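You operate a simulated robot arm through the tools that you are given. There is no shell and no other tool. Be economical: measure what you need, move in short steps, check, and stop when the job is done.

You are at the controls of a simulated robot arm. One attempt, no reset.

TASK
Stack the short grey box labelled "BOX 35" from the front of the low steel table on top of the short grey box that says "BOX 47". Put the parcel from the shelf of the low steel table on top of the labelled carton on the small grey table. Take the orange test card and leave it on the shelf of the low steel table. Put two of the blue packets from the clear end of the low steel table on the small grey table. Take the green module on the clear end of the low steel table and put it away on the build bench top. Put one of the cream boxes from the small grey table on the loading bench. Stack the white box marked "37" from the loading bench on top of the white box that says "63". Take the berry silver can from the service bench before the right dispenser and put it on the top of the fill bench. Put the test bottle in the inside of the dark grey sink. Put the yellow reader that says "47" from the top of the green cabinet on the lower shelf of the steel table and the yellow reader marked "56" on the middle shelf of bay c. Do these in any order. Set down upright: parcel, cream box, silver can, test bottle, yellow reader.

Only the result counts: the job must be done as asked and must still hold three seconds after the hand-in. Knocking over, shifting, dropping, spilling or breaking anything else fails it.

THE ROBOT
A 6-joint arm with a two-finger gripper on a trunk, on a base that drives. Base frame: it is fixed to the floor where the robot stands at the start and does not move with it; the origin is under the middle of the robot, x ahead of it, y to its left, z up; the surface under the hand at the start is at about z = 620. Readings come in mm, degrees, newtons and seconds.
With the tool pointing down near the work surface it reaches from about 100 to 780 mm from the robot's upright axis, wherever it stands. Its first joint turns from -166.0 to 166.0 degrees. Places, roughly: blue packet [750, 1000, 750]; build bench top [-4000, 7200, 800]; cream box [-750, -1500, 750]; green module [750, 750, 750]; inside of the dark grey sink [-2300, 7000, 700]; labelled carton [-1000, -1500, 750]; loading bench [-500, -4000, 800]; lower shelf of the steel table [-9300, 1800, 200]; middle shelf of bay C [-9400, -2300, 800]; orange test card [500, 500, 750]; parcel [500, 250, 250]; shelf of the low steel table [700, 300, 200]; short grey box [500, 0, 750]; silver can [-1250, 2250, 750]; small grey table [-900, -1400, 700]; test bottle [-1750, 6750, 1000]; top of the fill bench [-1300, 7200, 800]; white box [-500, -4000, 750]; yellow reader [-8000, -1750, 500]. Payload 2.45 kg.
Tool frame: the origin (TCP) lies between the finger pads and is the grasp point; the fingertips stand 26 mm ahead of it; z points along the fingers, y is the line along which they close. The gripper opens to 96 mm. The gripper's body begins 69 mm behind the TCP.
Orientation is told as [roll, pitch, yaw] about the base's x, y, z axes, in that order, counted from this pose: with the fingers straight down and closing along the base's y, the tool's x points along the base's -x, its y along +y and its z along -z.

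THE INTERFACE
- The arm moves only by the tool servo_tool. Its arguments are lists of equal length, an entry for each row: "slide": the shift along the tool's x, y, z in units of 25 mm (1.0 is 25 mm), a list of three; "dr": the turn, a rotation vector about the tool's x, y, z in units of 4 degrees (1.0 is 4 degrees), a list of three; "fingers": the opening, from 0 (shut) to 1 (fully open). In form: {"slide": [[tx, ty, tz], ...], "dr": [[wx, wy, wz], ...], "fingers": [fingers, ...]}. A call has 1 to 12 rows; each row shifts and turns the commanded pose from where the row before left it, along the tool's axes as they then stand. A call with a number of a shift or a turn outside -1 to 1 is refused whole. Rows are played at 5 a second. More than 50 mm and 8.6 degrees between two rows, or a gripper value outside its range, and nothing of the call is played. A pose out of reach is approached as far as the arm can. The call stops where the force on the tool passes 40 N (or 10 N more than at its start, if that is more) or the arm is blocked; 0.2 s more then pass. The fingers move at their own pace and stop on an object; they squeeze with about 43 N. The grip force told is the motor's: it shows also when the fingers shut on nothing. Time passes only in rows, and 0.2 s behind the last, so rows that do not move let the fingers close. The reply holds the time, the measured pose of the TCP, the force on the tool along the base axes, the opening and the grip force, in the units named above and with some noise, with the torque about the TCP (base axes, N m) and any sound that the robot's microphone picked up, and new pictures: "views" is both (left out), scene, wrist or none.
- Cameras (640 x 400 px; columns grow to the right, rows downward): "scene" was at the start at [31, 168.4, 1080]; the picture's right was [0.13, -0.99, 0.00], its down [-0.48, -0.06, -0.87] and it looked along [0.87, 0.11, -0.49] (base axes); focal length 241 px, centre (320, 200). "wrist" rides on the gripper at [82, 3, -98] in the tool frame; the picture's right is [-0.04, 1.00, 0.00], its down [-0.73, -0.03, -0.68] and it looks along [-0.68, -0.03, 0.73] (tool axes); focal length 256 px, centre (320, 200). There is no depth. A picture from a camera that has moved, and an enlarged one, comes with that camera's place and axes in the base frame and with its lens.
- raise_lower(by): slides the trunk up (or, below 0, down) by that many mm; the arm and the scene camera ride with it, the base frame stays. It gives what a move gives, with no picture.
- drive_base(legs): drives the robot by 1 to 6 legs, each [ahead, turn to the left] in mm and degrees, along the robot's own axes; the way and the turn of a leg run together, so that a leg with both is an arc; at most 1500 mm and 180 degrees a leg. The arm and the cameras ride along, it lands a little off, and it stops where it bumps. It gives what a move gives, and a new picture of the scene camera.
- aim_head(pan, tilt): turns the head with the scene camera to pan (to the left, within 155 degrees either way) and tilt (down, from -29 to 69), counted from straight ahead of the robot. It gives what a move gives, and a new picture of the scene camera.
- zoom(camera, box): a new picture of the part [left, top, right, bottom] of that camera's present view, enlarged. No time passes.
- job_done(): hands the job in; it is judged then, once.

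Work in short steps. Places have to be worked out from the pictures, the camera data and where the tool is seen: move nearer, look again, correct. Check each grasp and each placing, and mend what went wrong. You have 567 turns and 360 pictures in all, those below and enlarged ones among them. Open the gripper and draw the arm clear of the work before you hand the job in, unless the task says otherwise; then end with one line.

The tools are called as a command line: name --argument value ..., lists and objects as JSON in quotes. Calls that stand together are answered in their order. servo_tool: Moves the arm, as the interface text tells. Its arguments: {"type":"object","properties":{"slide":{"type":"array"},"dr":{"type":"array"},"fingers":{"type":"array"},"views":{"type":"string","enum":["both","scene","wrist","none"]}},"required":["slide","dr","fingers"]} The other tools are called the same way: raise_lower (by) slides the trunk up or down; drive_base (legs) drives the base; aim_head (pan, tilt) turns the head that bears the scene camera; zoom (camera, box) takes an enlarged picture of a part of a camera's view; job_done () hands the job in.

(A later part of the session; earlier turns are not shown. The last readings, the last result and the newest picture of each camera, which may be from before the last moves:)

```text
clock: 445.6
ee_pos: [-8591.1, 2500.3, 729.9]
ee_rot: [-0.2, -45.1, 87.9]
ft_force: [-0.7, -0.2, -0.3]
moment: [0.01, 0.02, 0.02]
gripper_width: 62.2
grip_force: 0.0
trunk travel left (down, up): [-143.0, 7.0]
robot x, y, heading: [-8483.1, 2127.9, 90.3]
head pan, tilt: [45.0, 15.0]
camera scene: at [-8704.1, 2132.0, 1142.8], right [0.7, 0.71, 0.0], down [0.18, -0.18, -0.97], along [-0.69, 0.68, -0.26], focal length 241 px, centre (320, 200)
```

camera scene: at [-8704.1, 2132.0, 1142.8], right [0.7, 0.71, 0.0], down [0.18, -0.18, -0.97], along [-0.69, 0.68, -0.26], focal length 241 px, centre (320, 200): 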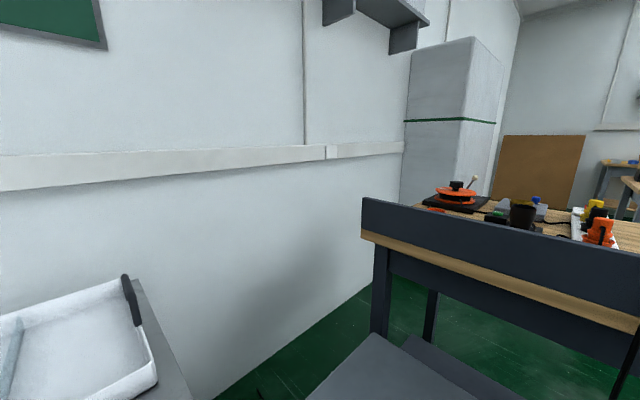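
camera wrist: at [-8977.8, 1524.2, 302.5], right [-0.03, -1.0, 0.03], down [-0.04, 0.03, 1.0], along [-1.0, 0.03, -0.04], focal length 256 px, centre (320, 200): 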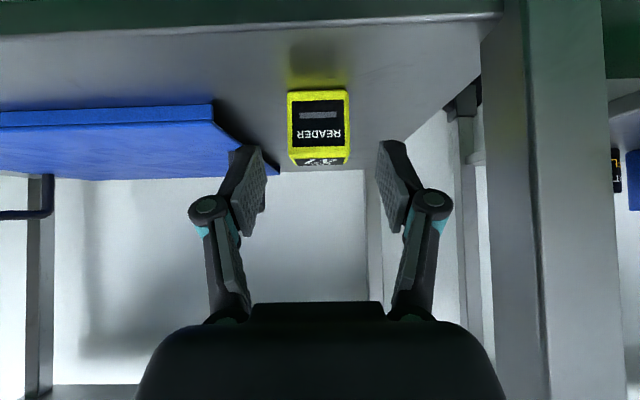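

Touched the crates ahead lightly. Back off 110 mm and turn east.

drive_base --legs '[[-110, 0], [0, -83], [1500, 0]]'

aim_head --pan 40 --tilt 18

```text
clock: 457.4
ee_pos: [-6640.7, 2325.4, 728.8]
ee_rot: [-0.2, -45.1, 3.7]
ft_force: [-0.7, 0.4, 0.0]
moment: [-0.03, -0.01, -0.01]
gripper_width: 62.7
grip_force: 0.0
trunk travel left (down, up): [-143.0, 7.0]
robot x, y, heading: [-7000.6, 2176.9, 6.0]
head pan, tilt: [45.0, 15.0]
camera scene: at [-7015.6, 2401.0, 1142.8], right [0.78, -0.63, 0.0], down [-0.16, -0.2, -0.97], along [0.61, 0.75, -0.26], focal length 241 px, centre (320, 200)
```

scene: 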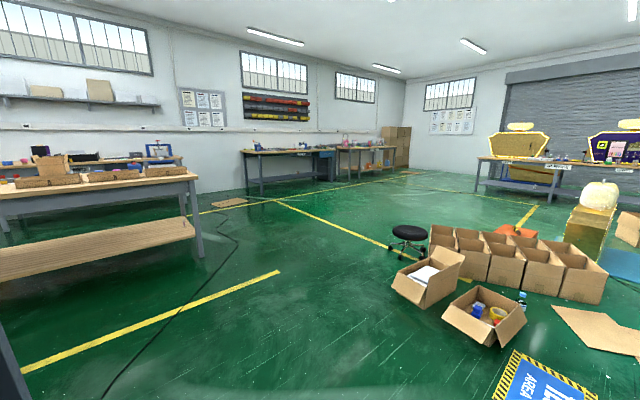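

```text
clock: 458.1
ee_pos: [-6640.9, 2325.5, 730.2]
ee_rot: [-0.2, -45.3, 3.7]
ft_force: [-0.6, -0.1, -0.1]
moment: [0.02, -0.02, 0.01]
gripper_width: 62.4
grip_force: 0.0
trunk travel left (down, up): [-143.0, 7.0]
robot x, y, heading: [-6998.9, 2180.6, 6.1]
head pan, tilt: [40.0, 18.0]
camera scene: at [-7009.6, 2395.6, 1138.0], right [0.72, -0.69, 0.0], down [-0.21, -0.22, -0.95], along [0.66, 0.68, -0.31], focal length 241 px, centre (320, 200)
```

scene: 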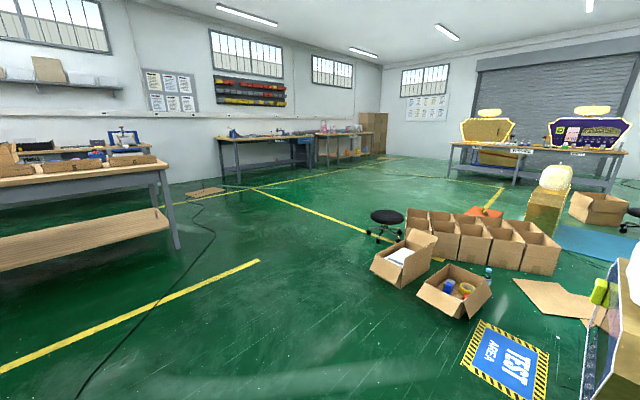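

The way to the north benches is open. Drive to (-5700,4300), then (-3500,5400).

drive_base --legs '[[0, 52.5], [1500, 0], [987, 0], [0, -32], [1500, 0], [960, 0]]'

aim_head --pan 50 --tilt 15

```text
clock: 485.7
ee_pos: [-3206.1, 5647.2, 729.2]
ee_rot: [-0.2, -45.1, 24.8]
ft_force: [0.9, 0.2, 0.5]
moment: [0.01, -0.01, 0.0]
gripper_width: 62.3
grip_force: 0.1
trunk travel left (down, up): [-143.0, 7.0]
robot x, y, heading: [-3485.7, 5380.0, 27.0]
head pan, tilt: [40.0, 18.0]
camera scene: at [-3575.0, 5580.3, 1137.9], right [0.92, -0.39, 0.0], down [-0.12, -0.28, -0.95], along [0.37, 0.88, -0.31], focal length 241 px, centre (320, 200)
```

scene: 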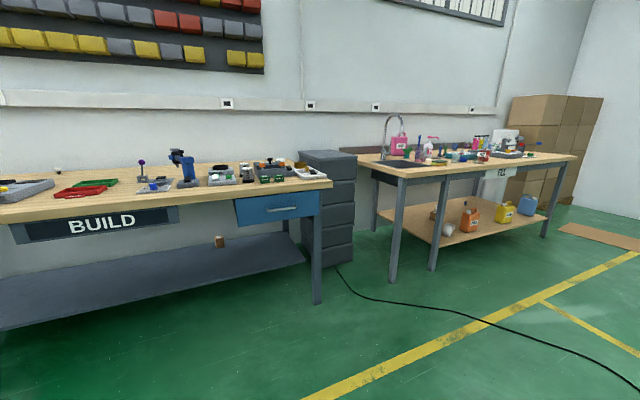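

```text
clock: 486.4
ee_pos: [-3206.2, 5647.4, 730.1]
ee_rot: [-0.2, -45.0, 24.8]
ft_force: [-0.6, 0.2, -0.1]
moment: [0.02, 0.03, -0.02]
gripper_width: 62.2
grip_force: 0.0
trunk travel left (down, up): [-143.0, 7.0]
robot x, y, heading: [-3487.0, 5379.4, 27.1]
head pan, tilt: [50.0, 15.0]
camera scene: at [-3590.4, 5585.4, 1142.8], right [0.97, -0.22, 0.0], down [-0.06, -0.25, -0.97], along [0.22, 0.94, -0.26], focal length 241 px, centre (320, 200)
```

scene: 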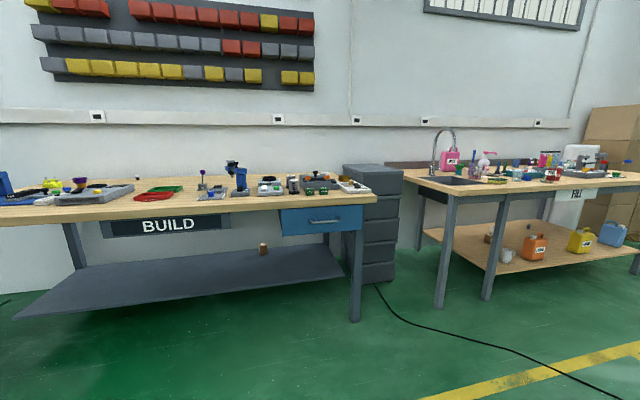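

The FILL bench with the sink is to the right. Drive there and face it.

drive_base --legs '[[1450, 0], [0, 63]]'

aim_head --pan 0 --tilt 25

```text
clock: 496.5
ee_pos: [-2292.8, 6422.3, 729.0]
ee_rot: [-0.2, -45.1, 88.8]
ft_force: [-0.5, 0.0, 0.2]
moment: [0.05, 0.02, 0.03]
gripper_width: 62.6
grip_force: 0.0
trunk travel left (down, up): [-143.0, 7.0]
robot x, y, heading: [-2179.3, 6050.2, 91.1]
head pan, tilt: [50.0, 15.0]
camera scene: at [-2406.9, 6046.7, 1142.8], right [0.63, 0.78, 0.0], down [0.2, -0.16, -0.97], along [-0.75, 0.61, -0.26], focal length 241 px, centre (320, 200)
```

scene: 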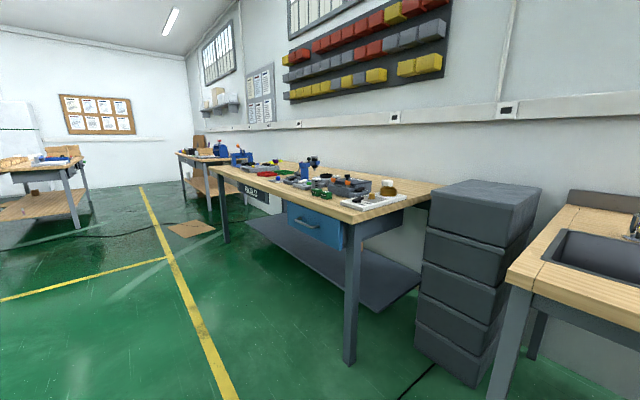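

```text
clock: 497.7
ee_pos: [-2293.6, 6421.4, 729.2]
ee_rot: [-0.2, -45.1, 88.7]
ft_force: [0.1, 0.7, -0.3]
moment: [0.0, 0.01, 0.02]
gripper_width: 62.3
grip_force: 0.0
trunk travel left (down, up): [-143.0, 7.0]
robot x, y, heading: [-2174.4, 6052.0, 90.9]
head pan, tilt: [0.0, 25.0]
camera scene: at [-2336.0, 6080.0, 1126.6], right [1.0, 0.02, 0.0], down [0.01, -0.42, -0.91], along [-0.02, 0.91, -0.42], focal length 241 px, centre (320, 200)
```

scene: 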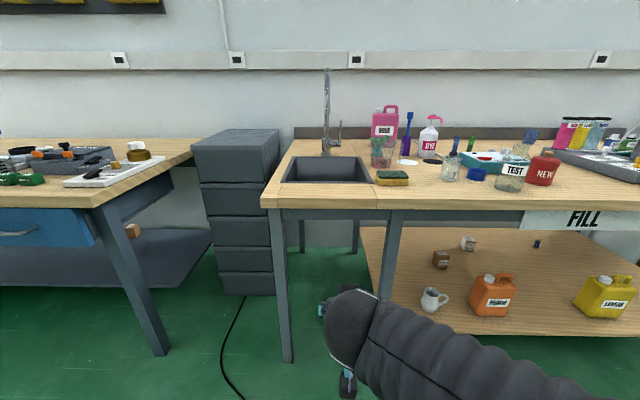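

zoom --camera "scene" --box '[260, 60, 580, 220]'

zoom --camera "scene" --box '[420, 100, 640, 220]'

```text
2.00 times, centred on (420, 140) of scene
camera zoom: at [-2336.0, 6080.0, 1126.6], right [1.0, 0.02, 0.0], down [0.01, -0.42, -0.91], along [-0.02, 0.91, -0.42], focal length 481 px, centre (120, 320)
```

zoom: 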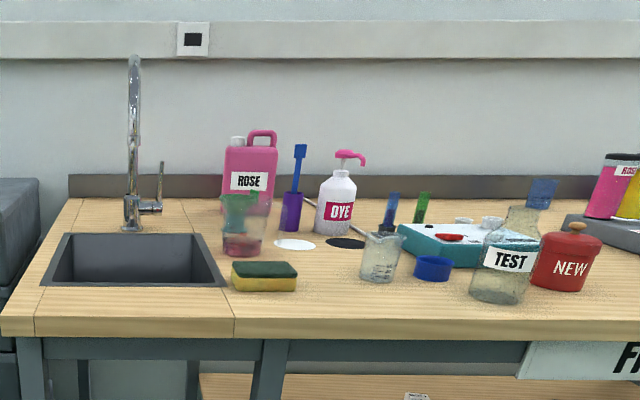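

```text
2.91 times, centred on (530, 160) of scene
camera zoom: at [-2336.0, 6080.0, 1126.6], right [1.0, 0.02, 0.0], down [0.01, -0.42, -0.91], along [-0.02, 0.91, -0.42], focal length 700 px, centre (-291, 316)
```

zoom: 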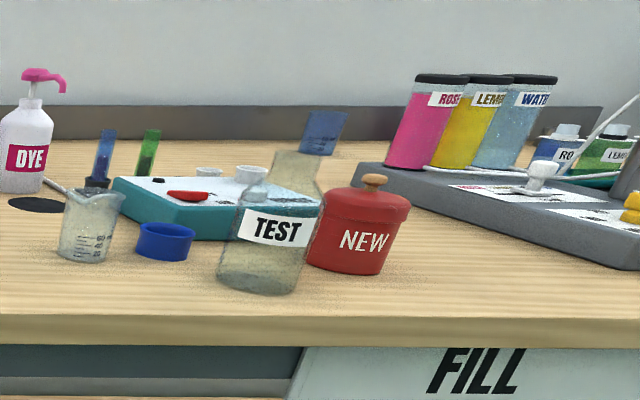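

The TEST bottle is near (-1680,6890), the sink centre near (-2324,7100). I station in front of the bottle.

drive_base --legs '[[0, -71.2], [647, 0], [0, 70.3]]'

aim_head --pan 10 --tilt 25

```text
clock: 507.3
ee_pos: [-1704.9, 6652.1, 730.1]
ee_rot: [-0.3, -45.1, 89.0]
ft_force: [0.4, -0.5, 0.6]
moment: [-0.01, 0.0, -0.02]
gripper_width: 62.5
grip_force: 0.2
trunk travel left (down, up): [-143.0, 7.0]
robot x, y, heading: [-1588.2, 6283.1, 91.4]
head pan, tilt: [0.0, 25.0]
camera scene: at [-1745.8, 6310.1, 1126.6], right [1.0, 0.02, 0.0], down [0.01, -0.42, -0.91], along [-0.02, 0.91, -0.42], focal length 241 px, centre (320, 200)
```

scene: 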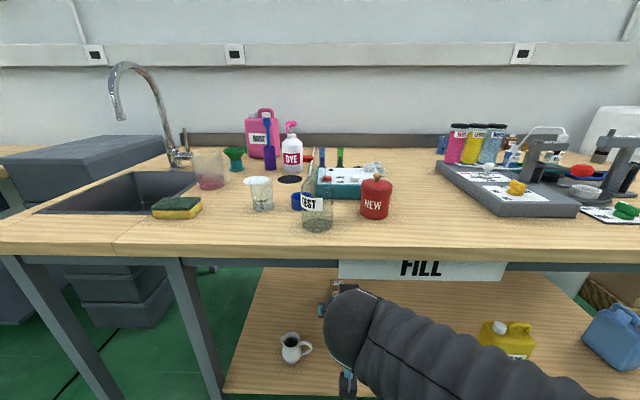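

```text
clock: 508.0
ee_pos: [-1705.1, 6651.3, 729.9]
ee_rot: [-0.1, -45.1, 89.1]
ft_force: [-0.4, 0.2, 0.3]
moment: [0.03, -0.01, -0.03]
gripper_width: 62.3
grip_force: 0.2
trunk travel left (down, up): [-143.0, 7.0]
robot x, y, heading: [-1586.7, 6283.4, 91.3]
head pan, tilt: [10.0, 25.0]
camera scene: at [-1761.7, 6308.3, 1126.6], right [0.98, 0.19, 0.0], down [0.08, -0.41, -0.91], along [-0.18, 0.89, -0.42], focal length 241 px, centre (320, 200)
```

scene: 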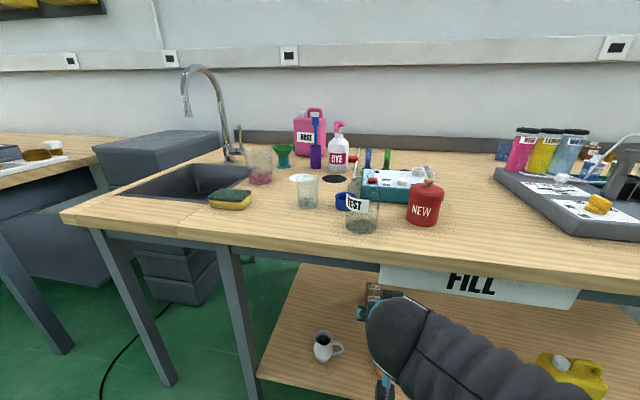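

zoom --camera "scene" --box '[310, 130, 460, 250]'

servo_tool --slide '[[-1, 0, -1], [-1, 0, -1], [-1, 0, -1], [-1, 0, -1], [-1, 0, -1], [-1, 0, -1], [-0.7, 0, -0.7]]' --dr '[[0, 0, 0], [0, 0, 0], [0, 0, 0], [0, 0, 0], [0, 0, 0], [0, 0, 0], [0, 0, 0]]' --fingers '[1, 1, 1, 1, 1, 1, 1]' --views "wrist"

```text
3.33 times, centred on (385, 190) of scene
camera zoom: at [-1761.7, 6308.3, 1126.6], right [0.98, 0.19, 0.0], down [0.08, -0.41, -0.91], along [-0.18, 0.89, -0.42], focal length 802 px, centre (103, 233)
```

zoom: 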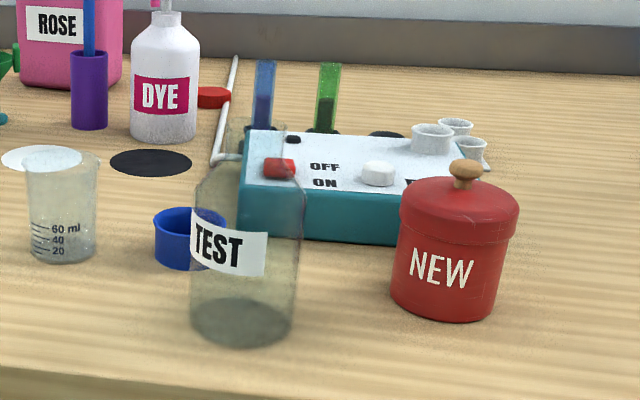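

```text
clock: 509.6
ee_pos: [-1703.6, 6650.4, 968.0]
ee_rot: [-0.2, -45.2, 89.1]
ft_force: [-0.4, 0.8, -0.3]
moment: [-0.01, -0.02, 0.01]
gripper_width: 96.2
grip_force: 0.1
trunk travel left (down, up): [-143.0, 7.0]
robot x, y, heading: [-1588.3, 6282.5, 91.3]
head pan, tilt: [10.0, 25.0]
camera wrist: at [-1711.2, 6523.7, 977.0], right [-1.0, 0.05, 0.03], down [0.03, 0.04, 1.0], along [0.05, 1.0, -0.04], focal length 256 px, centre (320, 200)
```

wrist: 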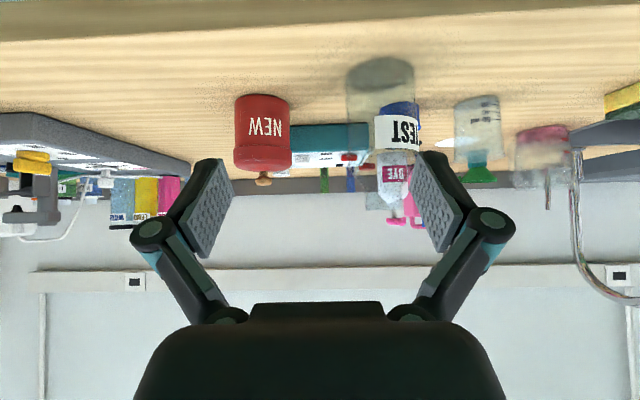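

The glass bottle is ~85 mm wide, neck ~43 mm, top ≈957, centre ≈(-1767,6858). I'll grip the neck with a steeper tool (pitch −25°).

servo_tool --slide '[[0, 0.5, 0], [0, 0.5, 0], [0, 0.5, 0], [0, 0.5, 0], [0, 0.5, 0]]' --dr '[[0, 1, 0], [0, 1, 0], [0, 1, 0], [0, 1, 0], [0, 1, 0]]' --fingers '[0.8, 0.8, 0.8, 0.8, 0.8]' --views "wrist"

```text
clock: 510.8
ee_pos: [-1768.3, 6652.3, 964.1]
ee_rot: [-0.4, -25.0, 89.0]
ft_force: [0.1, 0.4, 0.7]
moment: [0.01, 0.04, 0.01]
gripper_width: 76.7
grip_force: 0.0
trunk travel left (down, up): [-143.0, 7.0]
robot x, y, heading: [-1590.3, 6283.4, 91.6]
head pan, tilt: [10.0, 25.0]
camera wrist: at [-1774.4, 6536.1, 1017.5], right [-1.0, 0.06, 0.01], down [0.03, 0.38, 0.93], along [0.05, 0.92, -0.38], focal length 256 px, centre (320, 200)
```

wrist: 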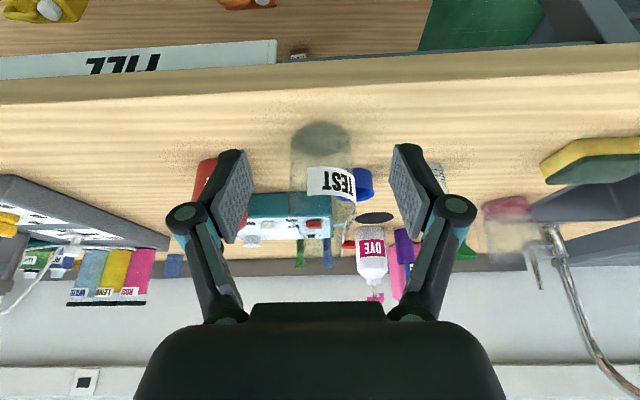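

zoom --camera "wrist" --box '[250, 100, 410, 260]'

```text
2.50 times, centred on (330, 180) of wrist
camera zoom: at [-1774.4, 6536.1, 1017.5], right [-1.0, 0.06, 0.01], down [0.03, 0.38, 0.93], along [0.05, 0.92, -0.38], focal length 640 px, centre (295, 250)
```

zoom: 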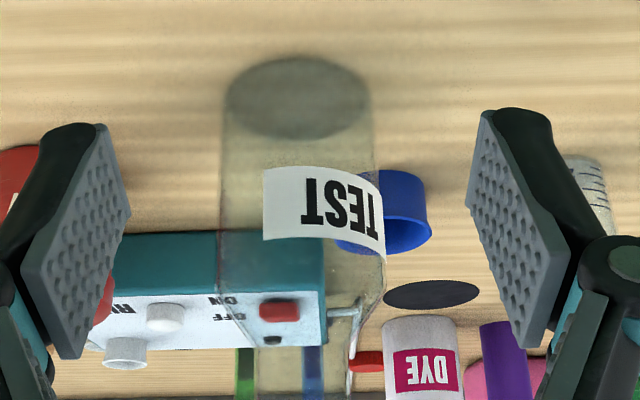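

Base ellipse gives centre (-1760,6842). Move forward at neck height, stopping short to check.

servo_tool --slide '[[-0.96, -0.06, 0.47], [-0.96, -0.06, 0.47], [-0.96, -0.06, 0.47], [-0.96, -0.06, 0.47], [-0.96, -0.04, 0.47]]' --dr '[[0, 0, 0], [0, 0, 0], [0, 0, 0], [0, 0, 0], [0, 0, 0]]' --fingers '[0.8, 0.8, 0.8, 0.8, 0.8]' --views "wrist"

zoom --camera "scene" --box '[310, 110, 460, 240]'

```text
clock: 512.0
ee_pos: [-1757.1, 6784.7, 962.1]
ee_rot: [-0.2, -25.0, 88.9]
ft_force: [-0.2, -1.8, 0.1]
moment: [0.03, -0.02, 0.01]
gripper_width: 77.0
grip_force: 0.0
trunk travel left (down, up): [-143.0, 7.0]
robot x, y, heading: [-1588.0, 6282.5, 91.5]
head pan, tilt: [10.0, 25.0]
camera wrist: at [-1764.2, 6668.7, 1015.3], right [-1.0, 0.06, 0.01], down [0.03, 0.38, 0.93], along [0.05, 0.93, -0.38], focal length 256 px, centre (320, 200)
```

wrist: 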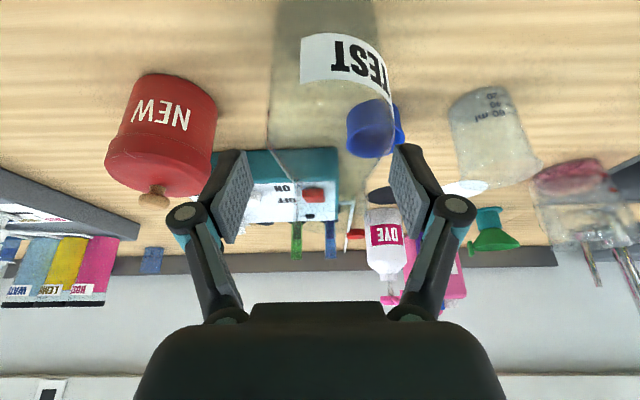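

```text
3.08 times, centred on (385, 175) of scene
camera zoom: at [-1761.8, 6308.1, 1126.6], right [0.98, 0.2, 0.0], down [0.08, -0.41, -0.91], along [-0.18, 0.89, -0.42], focal length 741 px, centre (120, 277)
```

zoom: 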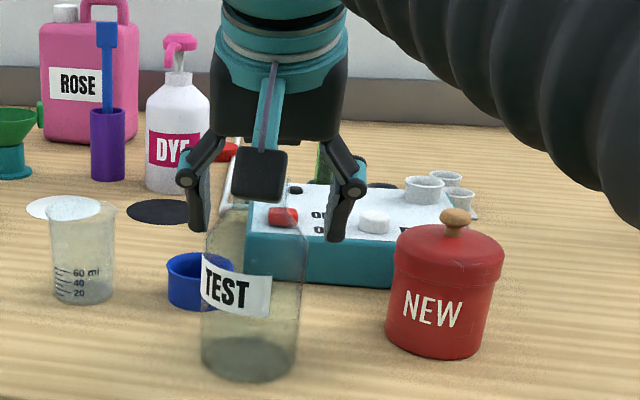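

zoom --camera "wrist" --box '[220, 0, 440, 260]'

```text
1.54 times, centred on (330, 130) of wrist
camera zoom: at [-1764.2, 6668.7, 1015.3], right [-1.0, 0.06, 0.01], down [0.03, 0.38, 0.93], along [0.05, 0.93, -0.38], focal length 394 px, centre (305, 308)
```

zoom: 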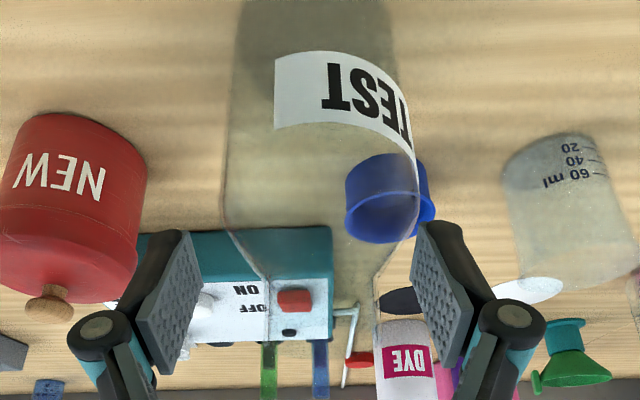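

The neck (43 mm, from z≈930 up) is centred 7 mm to the right; correct, advance 52 mm and close.

servo_tool --slide '[[-0.5, 0.27, 0.24], [-0.7, 0, 0.33], [-0.68, 0, 0.31], [0, 0, 0], [0, 0, 0], [0, 0, 0]]' --dr '[[0, 0, 0], [0, 0, 0], [0, 0, 0], [0, 0, 0], [0, 0, 0], [0, 0, 0]]' --fingers '[0.8, 0.8, 0.8, 0.3, 0, 0]' --views "wrist"

zoom --camera "scene" --box '[310, 110, 460, 240]'

```text
clock: 513.4
ee_pos: [-1763.2, 6836.2, 962.6]
ee_rot: [-0.2, -25.0, 88.9]
ft_force: [-0.4, 1.1, 0.7]
moment: [-0.04, -0.01, 0.0]
gripper_width: 0.0
grip_force: 28.3
trunk travel left (down, up): [-143.0, 7.0]
robot x, y, heading: [-1588.2, 6281.8, 91.3]
head pan, tilt: [10.0, 25.0]
camera wrist: at [-1770.6, 6721.2, 1015.3], right [-1.0, 0.06, 0.01], down [0.03, 0.38, 0.93], along [0.05, 0.93, -0.38], focal length 256 px, centre (320, 200)
```

wrist: 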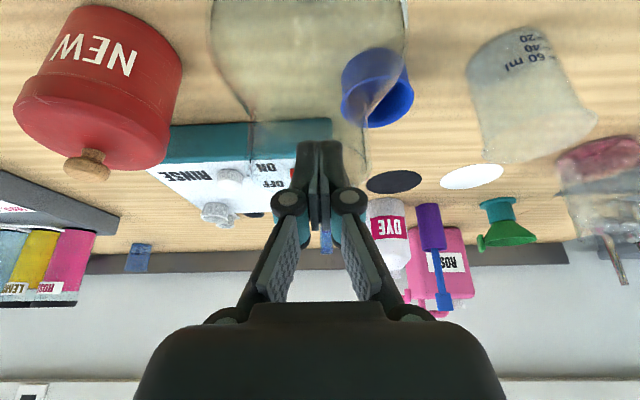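

```text
3.08 times, centred on (385, 175) of scene
camera zoom: at [-1761.9, 6308.4, 1126.6], right [0.98, 0.2, 0.0], down [0.08, -0.41, -0.91], along [-0.18, 0.89, -0.42], focal length 741 px, centre (120, 277)
```

zoom: 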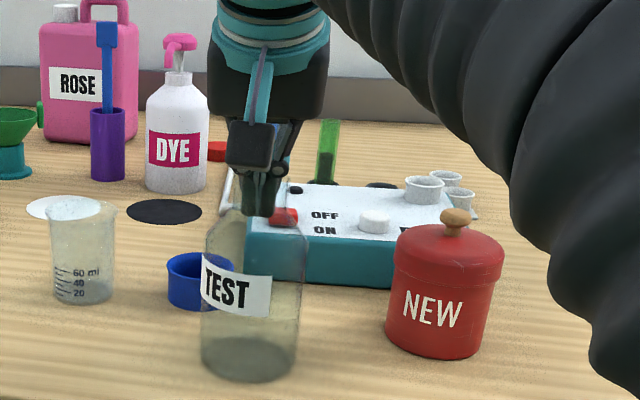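

The fingers closed behind the neck: re-triangulating, the bench is at z≈836 and the bottle axis at (-1762,6793), top ≈976. Open, rise 18 mm and draw back 48 mm around the neck.

servo_tool --slide '[[0, 0, 0], [0, 0, 0], [-0.3, 0, -0.65], [0.58, 0, -0.27], [0.58, 0, -0.27], [0.58, 0, -0.27]]' --dr '[[0, 0, 0], [0, 0, 0], [0, 0, 0], [0, 0, 0], [0, 0, 0], [0, 0, 0]]' --fingers '[0.8, 0.8, 0.8, 0.8, 0.8, 0.8]' --views "wrist"

zoom --camera "scene" --box '[310, 110, 460, 240]'

```text
clock: 514.8
ee_pos: [-1765.9, 6789.2, 981.6]
ee_rot: [-0.1, -25.2, 89.0]
ft_force: [0.2, 0.2, -0.3]
moment: [-0.03, -0.02, 0.0]
gripper_width: 76.6
grip_force: 0.0
trunk travel left (down, up): [-143.0, 7.0]
robot x, y, heading: [-1591.3, 6283.6, 91.3]
head pan, tilt: [10.0, 25.0]
camera wrist: at [-1771.6, 6673.1, 1034.0], right [-1.0, 0.05, 0.01], down [0.03, 0.38, 0.93], along [0.05, 0.92, -0.38], focal length 256 px, centre (320, 200)
```

wrist: 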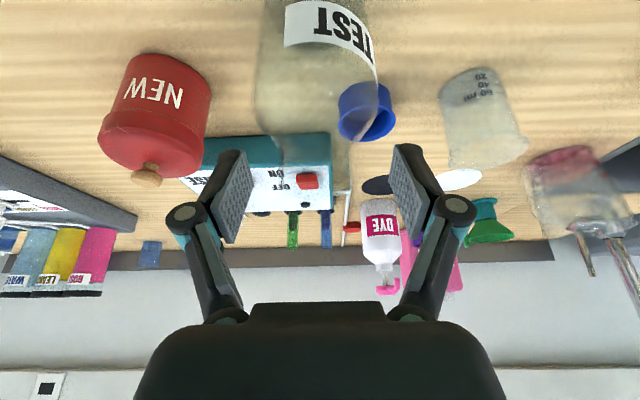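

```text
3.08 times, centred on (385, 175) of scene
camera zoom: at [-1761.9, 6308.6, 1126.6], right [0.98, 0.2, 0.0], down [0.08, -0.41, -0.91], along [-0.18, 0.89, -0.42], focal length 741 px, centre (120, 277)
```

zoom: 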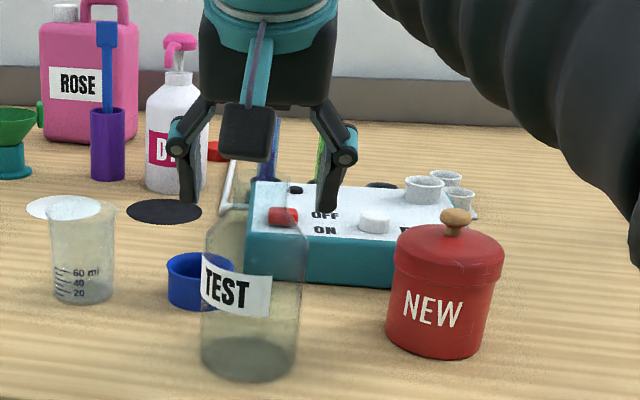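

The neck looks between the fingers. Close.

servo_tool --slide '[[0, 0, 0], [0, 0, 0], [0, 0, 0]]' --dr '[[0, 0, 0], [0, 0, 0], [0, 0, 0]]' --fingers '[0.3, 0, 0]' --views "wrist"

zoom --camera "scene" --box '[310, 110, 460, 240]'

```text
clock: 515.6
ee_pos: [-1764.3, 6787.4, 983.9]
ee_rot: [-0.1, -25.4, 88.9]
ft_force: [1.6, -4.2, 26.3]
moment: [0.13, 0.01, -0.03]
gripper_width: 38.1
grip_force: 43.1
trunk travel left (down, up): [-143.0, 7.0]
robot x, y, heading: [-1585.4, 6280.0, 91.4]
head pan, tilt: [10.0, 25.0]
camera wrist: at [-1770.8, 6671.3, 1036.6], right [-1.0, 0.06, 0.02], down [0.04, 0.37, 0.93], along [0.04, 0.93, -0.37], focal length 256 px, centre (320, 200)
```

wrist: 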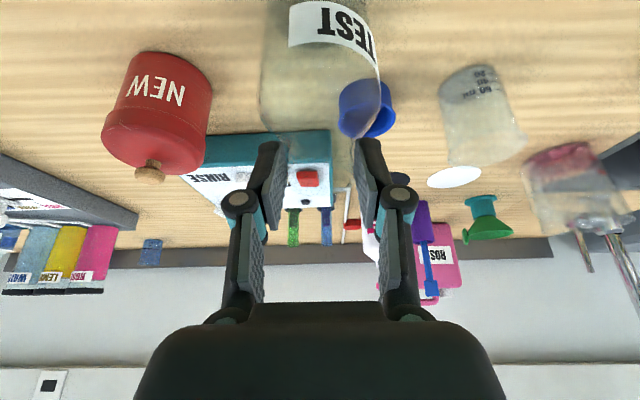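

```text
3.08 times, centred on (385, 175) of scene
camera zoom: at [-1761.4, 6307.0, 1127.1], right [0.98, 0.2, 0.0], down [0.08, -0.41, -0.91], along [-0.18, 0.89, -0.42], focal length 741 px, centre (120, 277)
```

zoom: 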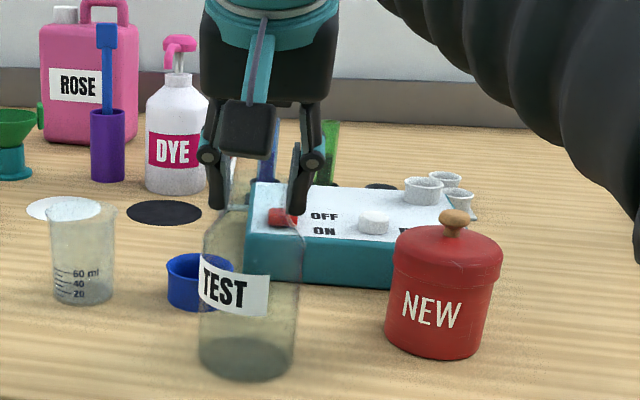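

Gripped at 38 mm but wedging on the shoulder (26 N up). Open slightly, rise 8 mm, close again.

servo_tool --slide '[[0, 0, 0], [-0.14, 0, -0.29], [0, 0, 0], [0, 0, 0], [0, 0, 0]]' --dr '[[0, 0, 0], [0, 0, 0], [0, 0, 0], [0, 0, 0], [0, 0, 0]]' --fingers '[0.6, 0.6, 0.2, 0, 0]' --views "wrist"

```text
clock: 516.8
ee_pos: [-1764.8, 6789.2, 989.0]
ee_rot: [-0.1, -25.1, 89.0]
ft_force: [-0.1, -1.1, -0.4]
moment: [-0.03, 0.01, 0.01]
gripper_width: 37.0
grip_force: 43.1
trunk travel left (down, up): [-143.0, 7.0]
robot x, y, heading: [-1585.5, 6280.4, 91.2]
head pan, tilt: [10.0, 25.0]
camera wrist: at [-1771.5, 6673.8, 1041.5], right [-1.0, 0.06, 0.01], down [0.03, 0.38, 0.93], along [0.05, 0.93, -0.38], focal length 256 px, centre (320, 200)
```

wrist: 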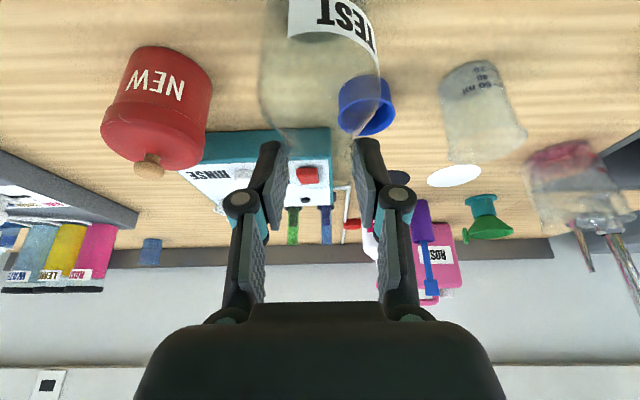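

Neck held cleanly (37 mm, no wedge force). Lift 30 mm to test.

servo_tool --slide '[[-0.25, 0, -0.54], [-0.25, 0, -0.54]]' --dr '[[0, 0, 0], [0, 0, 0]]' --fingers '[0, 0]' --views "wrist"

zoom --camera "scene" --box '[310, 110, 460, 240]'

```text
clock: 517.4
ee_pos: [-1765.3, 6788.4, 1019.7]
ee_rot: [-0.2, -25.1, 88.9]
ft_force: [0.0, -0.4, -0.4]
moment: [-0.03, -0.03, 0.0]
gripper_width: 37.2
grip_force: 42.9
trunk travel left (down, up): [-143.0, 7.0]
robot x, y, heading: [-1587.4, 6284.1, 91.2]
head pan, tilt: [10.0, 25.0]
camera wrist: at [-1771.1, 6673.2, 1072.0], right [-1.0, 0.06, 0.01], down [0.03, 0.38, 0.93], along [0.05, 0.92, -0.38], focal length 256 px, centre (320, 200)
```

wrist: 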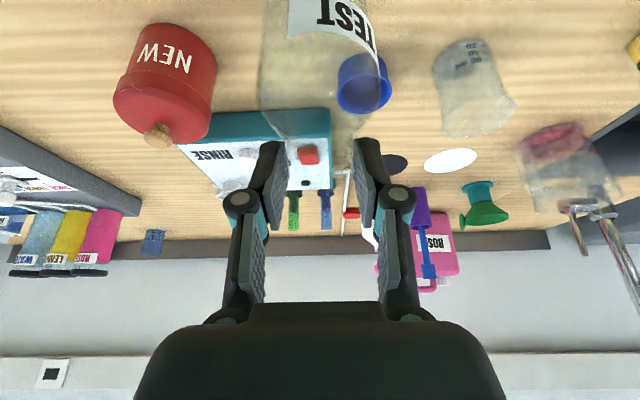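

```text
3.08 times, centred on (385, 175) of scene
camera zoom: at [-1761.9, 6308.4, 1126.6], right [0.98, 0.2, 0.0], down [0.08, -0.41, -0.91], along [-0.18, 0.89, -0.42], focal length 741 px, centre (120, 277)
```

zoom: 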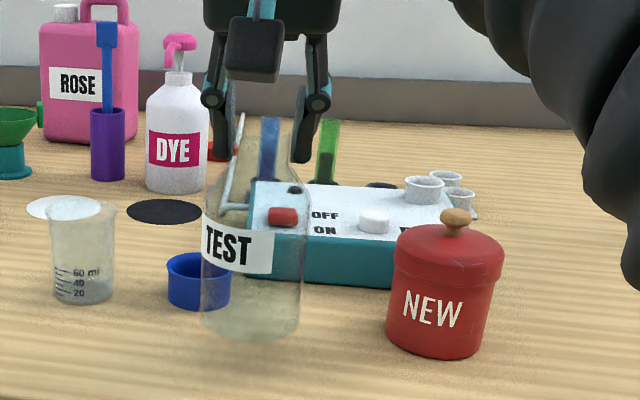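

Bottle lifted. The sink spans x −2480…−2168, y 6852…7184; the spout ends over its centre, so I aim for (-2255,6960). Retract the hand, then drive left.

servo_tool --slide '[[-0.2, 0, -0.4], [0.98, 0, -0.46], [0.98, 0, -0.46], [0.98, 0, -0.46], [0.98, 0, -0.46], [0.98, 0, -0.46], [0.98, 0, -0.46], [0.98, 0, -0.46]]' --dr '[[0, 0, 0], [0, 0, 0], [0, 0, 0], [0, 0, 0], [0, 0, 0], [0, 0, 0], [0, 0, 0], [0, 0, 0]]' --fingers '[0, 0, 0, 0, 0, 0, 0, 0]' --views "wrist"

aim_head --pan 0 --tilt 30

```text
clock: 519.2
ee_pos: [-1766.9, 6601.3, 1031.0]
ee_rot: [-0.2, -25.1, 89.0]
ft_force: [-0.6, 1.0, -0.9]
moment: [0.02, -0.02, -0.03]
gripper_width: 37.1
grip_force: 43.1
trunk travel left (down, up): [-143.0, 7.0]
robot x, y, heading: [-1586.6, 6283.0, 91.2]
head pan, tilt: [10.0, 25.0]
camera wrist: at [-1774.6, 6484.4, 1083.9], right [-1.0, 0.06, 0.01], down [0.03, 0.38, 0.93], along [0.05, 0.92, -0.38], focal length 256 px, centre (320, 200)
```

wrist: 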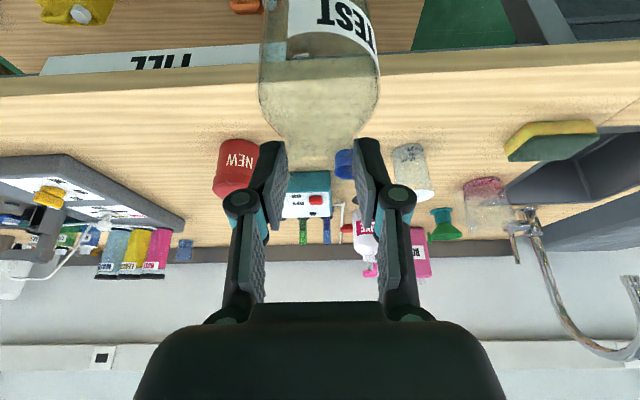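

```text
clock: 519.9
ee_pos: [-1768.9, 6600.5, 1031.6]
ee_rot: [0.0, -25.1, 89.0]
ft_force: [-0.7, 0.4, -0.2]
moment: [0.0, 0.01, -0.01]
gripper_width: 37.1
grip_force: 42.6
trunk travel left (down, up): [-143.0, 7.0]
robot x, y, heading: [-1590.6, 6282.8, 91.2]
head pan, tilt: [0.0, 30.0]
camera scene: at [-1745.9, 6308.4, 1118.6], right [1.0, 0.02, 0.0], down [0.01, -0.5, -0.87], along [-0.02, 0.87, -0.5], focal length 241 px, centre (320, 200)
```

scene: 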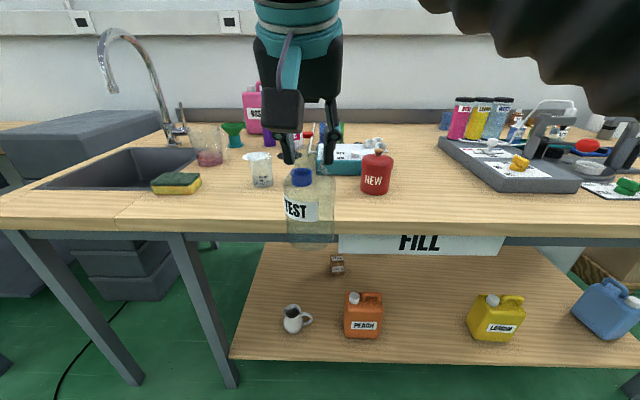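

drive_base --legs '[[0, 89], [565, 0], [0, -90], [60, 0]]'

aim_head --pan -5 --tilt 30

```text
clock: 531.4
ee_pos: [-2309.1, 6683.7, 1030.4]
ee_rot: [-0.1, -25.1, 84.9]
ft_force: [-0.3, 0.2, -0.6]
moment: [-0.02, 0.02, 0.0]
gripper_width: 36.9
grip_force: 43.4
trunk travel left (down, up): [-143.0, 7.0]
robot x, y, heading: [-2152.7, 6354.6, 87.0]
head pan, tilt: [0.0, 30.0]
camera scene: at [-2306.7, 6391.0, 1118.6], right [1.0, -0.05, 0.0], down [-0.02, -0.5, -0.87], along [0.04, 0.86, -0.5], focal length 241 px, centre (320, 200)
```

scene: 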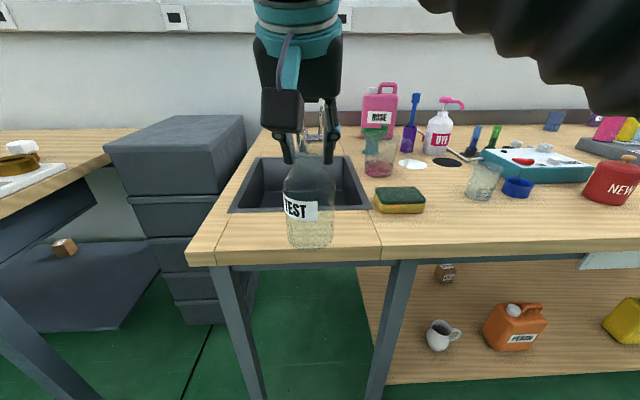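

```text
clock: 532.0
ee_pos: [-2307.7, 6683.3, 1031.5]
ee_rot: [-0.1, -25.1, 84.9]
ft_force: [-0.5, 0.1, -0.8]
moment: [0.02, 0.0, -0.01]
gripper_width: 37.3
grip_force: 43.0
trunk travel left (down, up): [-143.0, 7.0]
robot x, y, heading: [-2151.4, 6352.7, 87.1]
head pan, tilt: [-5.0, 30.0]
camera scene: at [-2298.9, 6390.3, 1118.6], right [0.99, -0.14, 0.0], down [-0.07, -0.5, -0.87], along [0.12, 0.86, -0.5], focal length 241 px, centre (320, 200)
```

scene: 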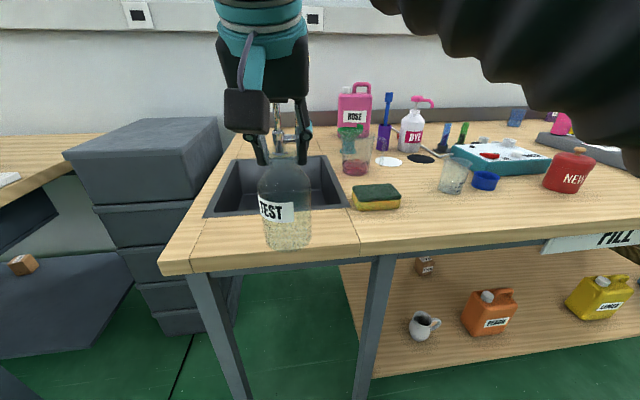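

Sink rim measured: x −2478…−2175, y 6840…7165. Close in 40 mm and carry the bottle over the sink at (-2262,6960).

drive_base --legs '[[40, 0]]'

servo_tool --slide '[[-0.8, -0.1, 0.65], [-0.8, -0.1, 0.65], [-0.92, -0.1, 0.43], [-0.92, -0.1, 0.43], [-0.92, -0.1, 0.43], [-0.92, -0.1, 0.43], [-0.92, -0.1, 0.43], [-0.92, -0.1, 0.43], [-0.92, -0.1, 0.43]]' --dr '[[0, 0, 0], [0, 0, 0], [0, 0, 0], [0, 0, 0], [0, 0, 0], [0, 0, 0], [0, 0, 0], [0, 0, 0], [0, 0, 0]]' --fingers '[0, 0, 0, 0, 0, 0, 0, 0, 0]' --views "both"

```text
clock: 532.9
ee_pos: [-2305.8, 6724.5, 1030.6]
ee_rot: [0.0, -25.1, 84.9]
ft_force: [0.2, 0.3, -0.2]
moment: [0.02, -0.04, 0.02]
gripper_width: 37.1
grip_force: 42.9
trunk travel left (down, up): [-143.0, 7.0]
robot x, y, heading: [-2151.1, 6395.6, 87.0]
head pan, tilt: [-5.0, 30.0]
camera scene: at [-2296.9, 6430.3, 1118.6], right [0.99, -0.14, 0.0], down [-0.07, -0.5, -0.87], along [0.12, 0.86, -0.5], focal length 241 px, centre (320, 200)
```

scene: 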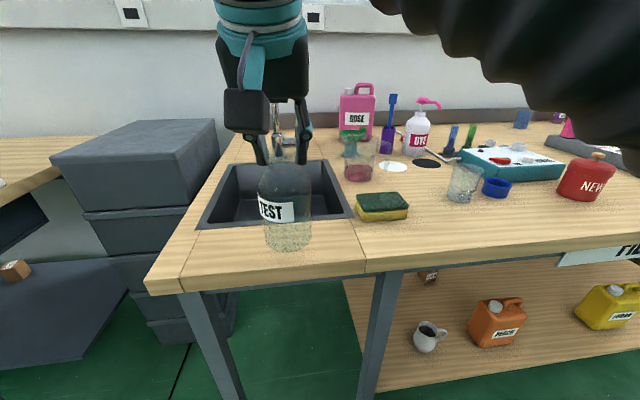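

```text
clock: 534.9
ee_pos: [-2265.3, 6946.6, 1018.4]
ee_rot: [-0.1, -25.1, 84.8]
ft_force: [-0.4, -0.3, -0.4]
moment: [0.05, -0.01, 0.02]
gripper_width: 36.8
grip_force: 43.4
trunk travel left (down, up): [-143.0, 7.0]
robot x, y, heading: [-2149.3, 6391.9, 87.0]
head pan, tilt: [-5.0, 30.0]
camera scene: at [-2296.9, 6430.1, 1118.6], right [0.99, -0.14, 0.0], down [-0.07, -0.5, -0.87], along [0.12, 0.86, -0.5], focal length 241 px, centre (320, 200)
camera wrist: at [-2279.1, 6832.3, 1071.5], right [-0.99, 0.13, 0.01], down [0.06, 0.37, 0.93], along [0.11, 0.92, -0.38], focal length 256 px, centre (320, 200)
```

scene: 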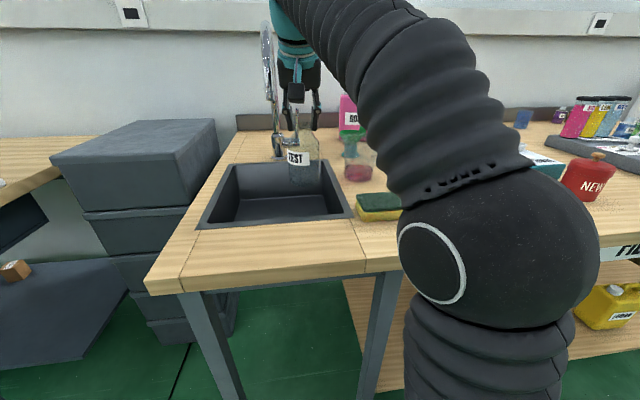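
wrist: 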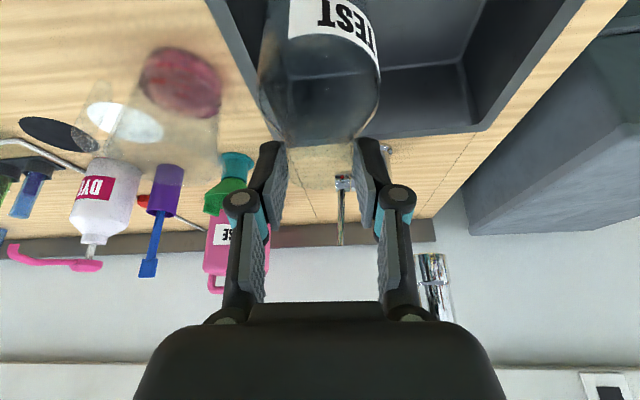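

Bottle hangs inside the sink outline with clearance on all sides. Lower it down.

servo_tool --slide '[[0.44, 0, 0.94], [0.44, 0, 0.94], [0.44, 0, 0.94], [0.44, 0, 0.94], [0.2, 0, 0.45]]' --dr '[[0, 0, 0], [0, 0, 0], [0, 0, 0], [0, 0, 0], [0, 0, 0]]' --fingers '[0, 0, 0, 0, 0]' --views "both"

```text
clock: 536.1
ee_pos: [-2264.7, 6949.2, 903.1]
ee_rot: [0.0, -25.1, 84.9]
ft_force: [-0.8, -0.6, -0.6]
moment: [0.0, -0.03, -0.02]
gripper_width: 37.1
grip_force: 43.0
trunk travel left (down, up): [-143.0, 7.0]
robot x, y, heading: [-2149.9, 6393.6, 87.1]
head pan, tilt: [-5.0, 30.0]
camera scene: at [-2296.9, 6430.4, 1118.6], right [0.99, -0.14, 0.0], down [-0.07, -0.5, -0.87], along [0.12, 0.86, -0.5], focal length 241 px, centre (320, 200)
camera wrist: at [-2279.4, 6834.0, 955.1], right [-0.99, 0.13, 0.01], down [0.06, 0.37, 0.93], along [0.11, 0.92, -0.38], focal length 256 px, centre (320, 200)
```

scene: 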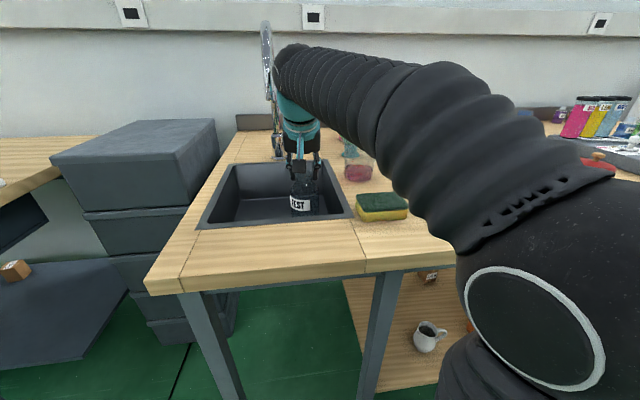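
wrist: 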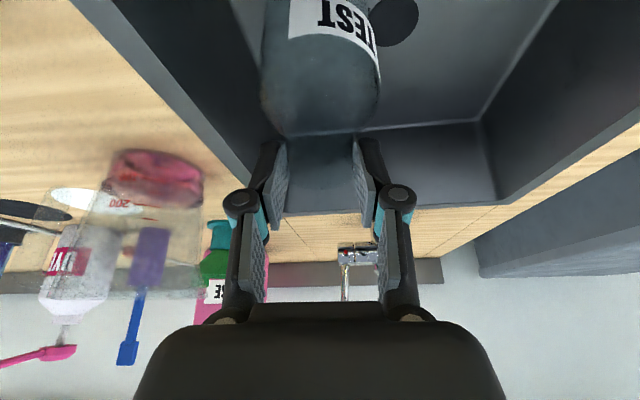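

Bottle bottom ≈750, drain visible. Continue lowering in 4 mm steps until contact.

servo_tool --slide '[[0.1, 0, 0.22], [0.1, 0, 0.22], [0.068, 0, 0.145], [0.068, 0, 0.145], [0.068, 0, 0.145], [0.05, 0, 0.11], [0.05, 0, 0.11], [0.05, 0, 0.11], [0.05, 0, 0.11], [0.05, 0, 0.11], [0.05, 0, 0.11], [0.05, 0, 0.11]]' --dr '[[0, 0, 0], [0, 0, 0], [0, 0, 0], [0, 0, 0], [0, 0, 0], [0, 0, 0], [0, 0, 0], [0, 0, 0], [0, 0, 0], [0, 0, 0], [0, 0, 0], [0, 0, 0]]' --fingers '[0, 0, 0, 0, 0, 0, 0, 0, 0, 0, 0, 0]' --views "wrist"

```text
clock: 538.9
ee_pos: [-2263.2, 6949.3, 862.1]
ee_rot: [0.1, -25.9, 84.9]
ft_force: [-0.4, -2.6, 14.4]
moment: [-0.51, -0.12, 0.04]
gripper_width: 36.9
grip_force: 43.3
trunk travel left (down, up): [-143.0, 7.0]
robot x, y, heading: [-2150.3, 6392.3, 87.5]
head pan, tilt: [-5.0, 30.0]
stopped in row 12: the force on the tool passed its limit at 42 N (the readings are from after the stop); the commanded pose is now the measured one
camera wrist: at [-2277.3, 6833.7, 914.2], right [-0.99, 0.12, 0.02], down [0.06, 0.36, 0.93], along [0.11, 0.93, -0.36], focal length 256 px, centre (320, 200)
```

wrist: 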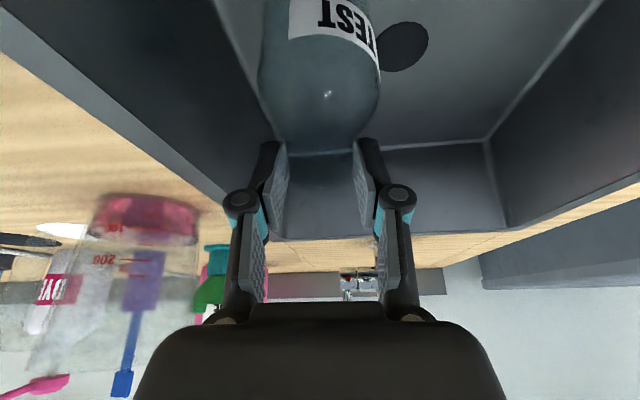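

On the sink floor. Ease, open, and rise straight up.

servo_tool --slide '[[-0.02, 0, -0.05], [0, 0, 0], [0, 0, 0], [-0.3, 0, -0.65], [-0.44, 0, -0.94], [-0.44, 0, -0.94], [-0.44, 0, -0.94], [-0.44, 0, -0.94], [-0.44, 0, -0.94]]' --dr '[[0, 0.15, 0], [0, 0, 0], [0, 0, 0], [0, 0, 0], [0, 0, 0], [0, 0, 0], [0, 0, 0], [0, 0, 0], [0, 0, 0]]' --fingers '[0, 0.65, 0.65, 0.65, 0.65, 0.65, 0.65, 0.65, 0.65]' --views "both"

```text
clock: 540.9
ee_pos: [-2263.8, 6950.0, 1010.6]
ee_rot: [0.0, -25.1, 84.9]
ft_force: [-0.1, -0.5, 0.0]
moment: [0.01, 0.0, -0.02]
gripper_width: 62.3
grip_force: 0.0
trunk travel left (down, up): [-143.0, 7.0]
robot x, y, heading: [-2151.5, 6392.2, 87.3]
head pan, tilt: [-5.0, 30.0]
camera scene: at [-2296.9, 6430.3, 1118.6], right [0.99, -0.14, 0.0], down [-0.07, -0.5, -0.87], along [0.12, 0.86, -0.5], focal length 241 px, centre (320, 200)
camera wrist: at [-2277.6, 6834.8, 1063.6], right [-0.99, 0.13, 0.02], down [0.06, 0.37, 0.93], along [0.11, 0.92, -0.38], focal length 256 px, centre (320, 200)
```

scene: 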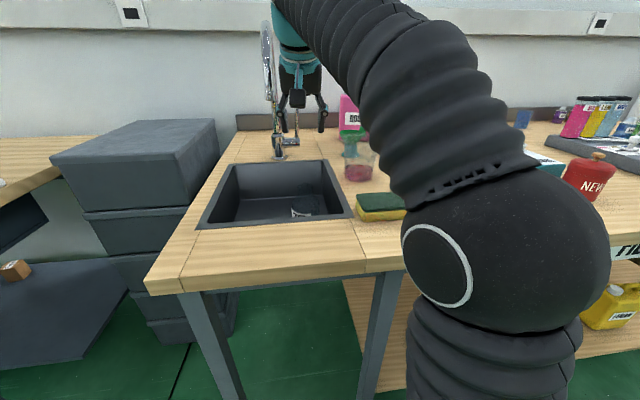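
wrist: 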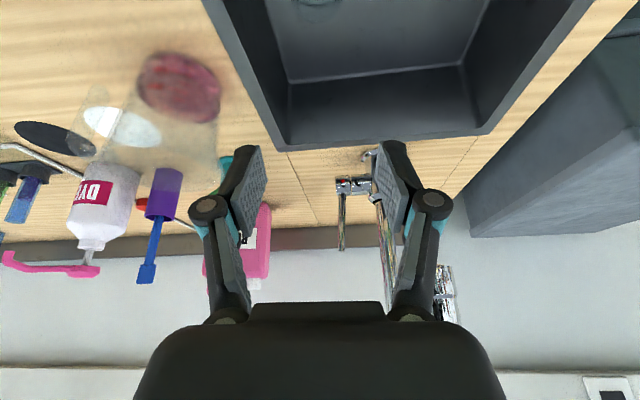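

The label looks low in the sink; zoom to see whether the bottle stands.

zoom --camera "scene" --box '[190, 140, 370, 240]'

```text
3.56 times, centred on (280, 190) of scene
camera zoom: at [-2296.9, 6430.3, 1118.6], right [0.99, -0.14, 0.0], down [-0.07, -0.5, -0.87], along [0.12, 0.86, -0.5], focal length 856 px, centre (462, 236)
```

zoom: 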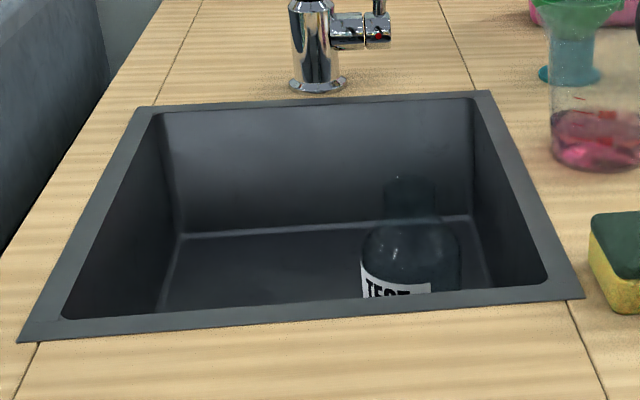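

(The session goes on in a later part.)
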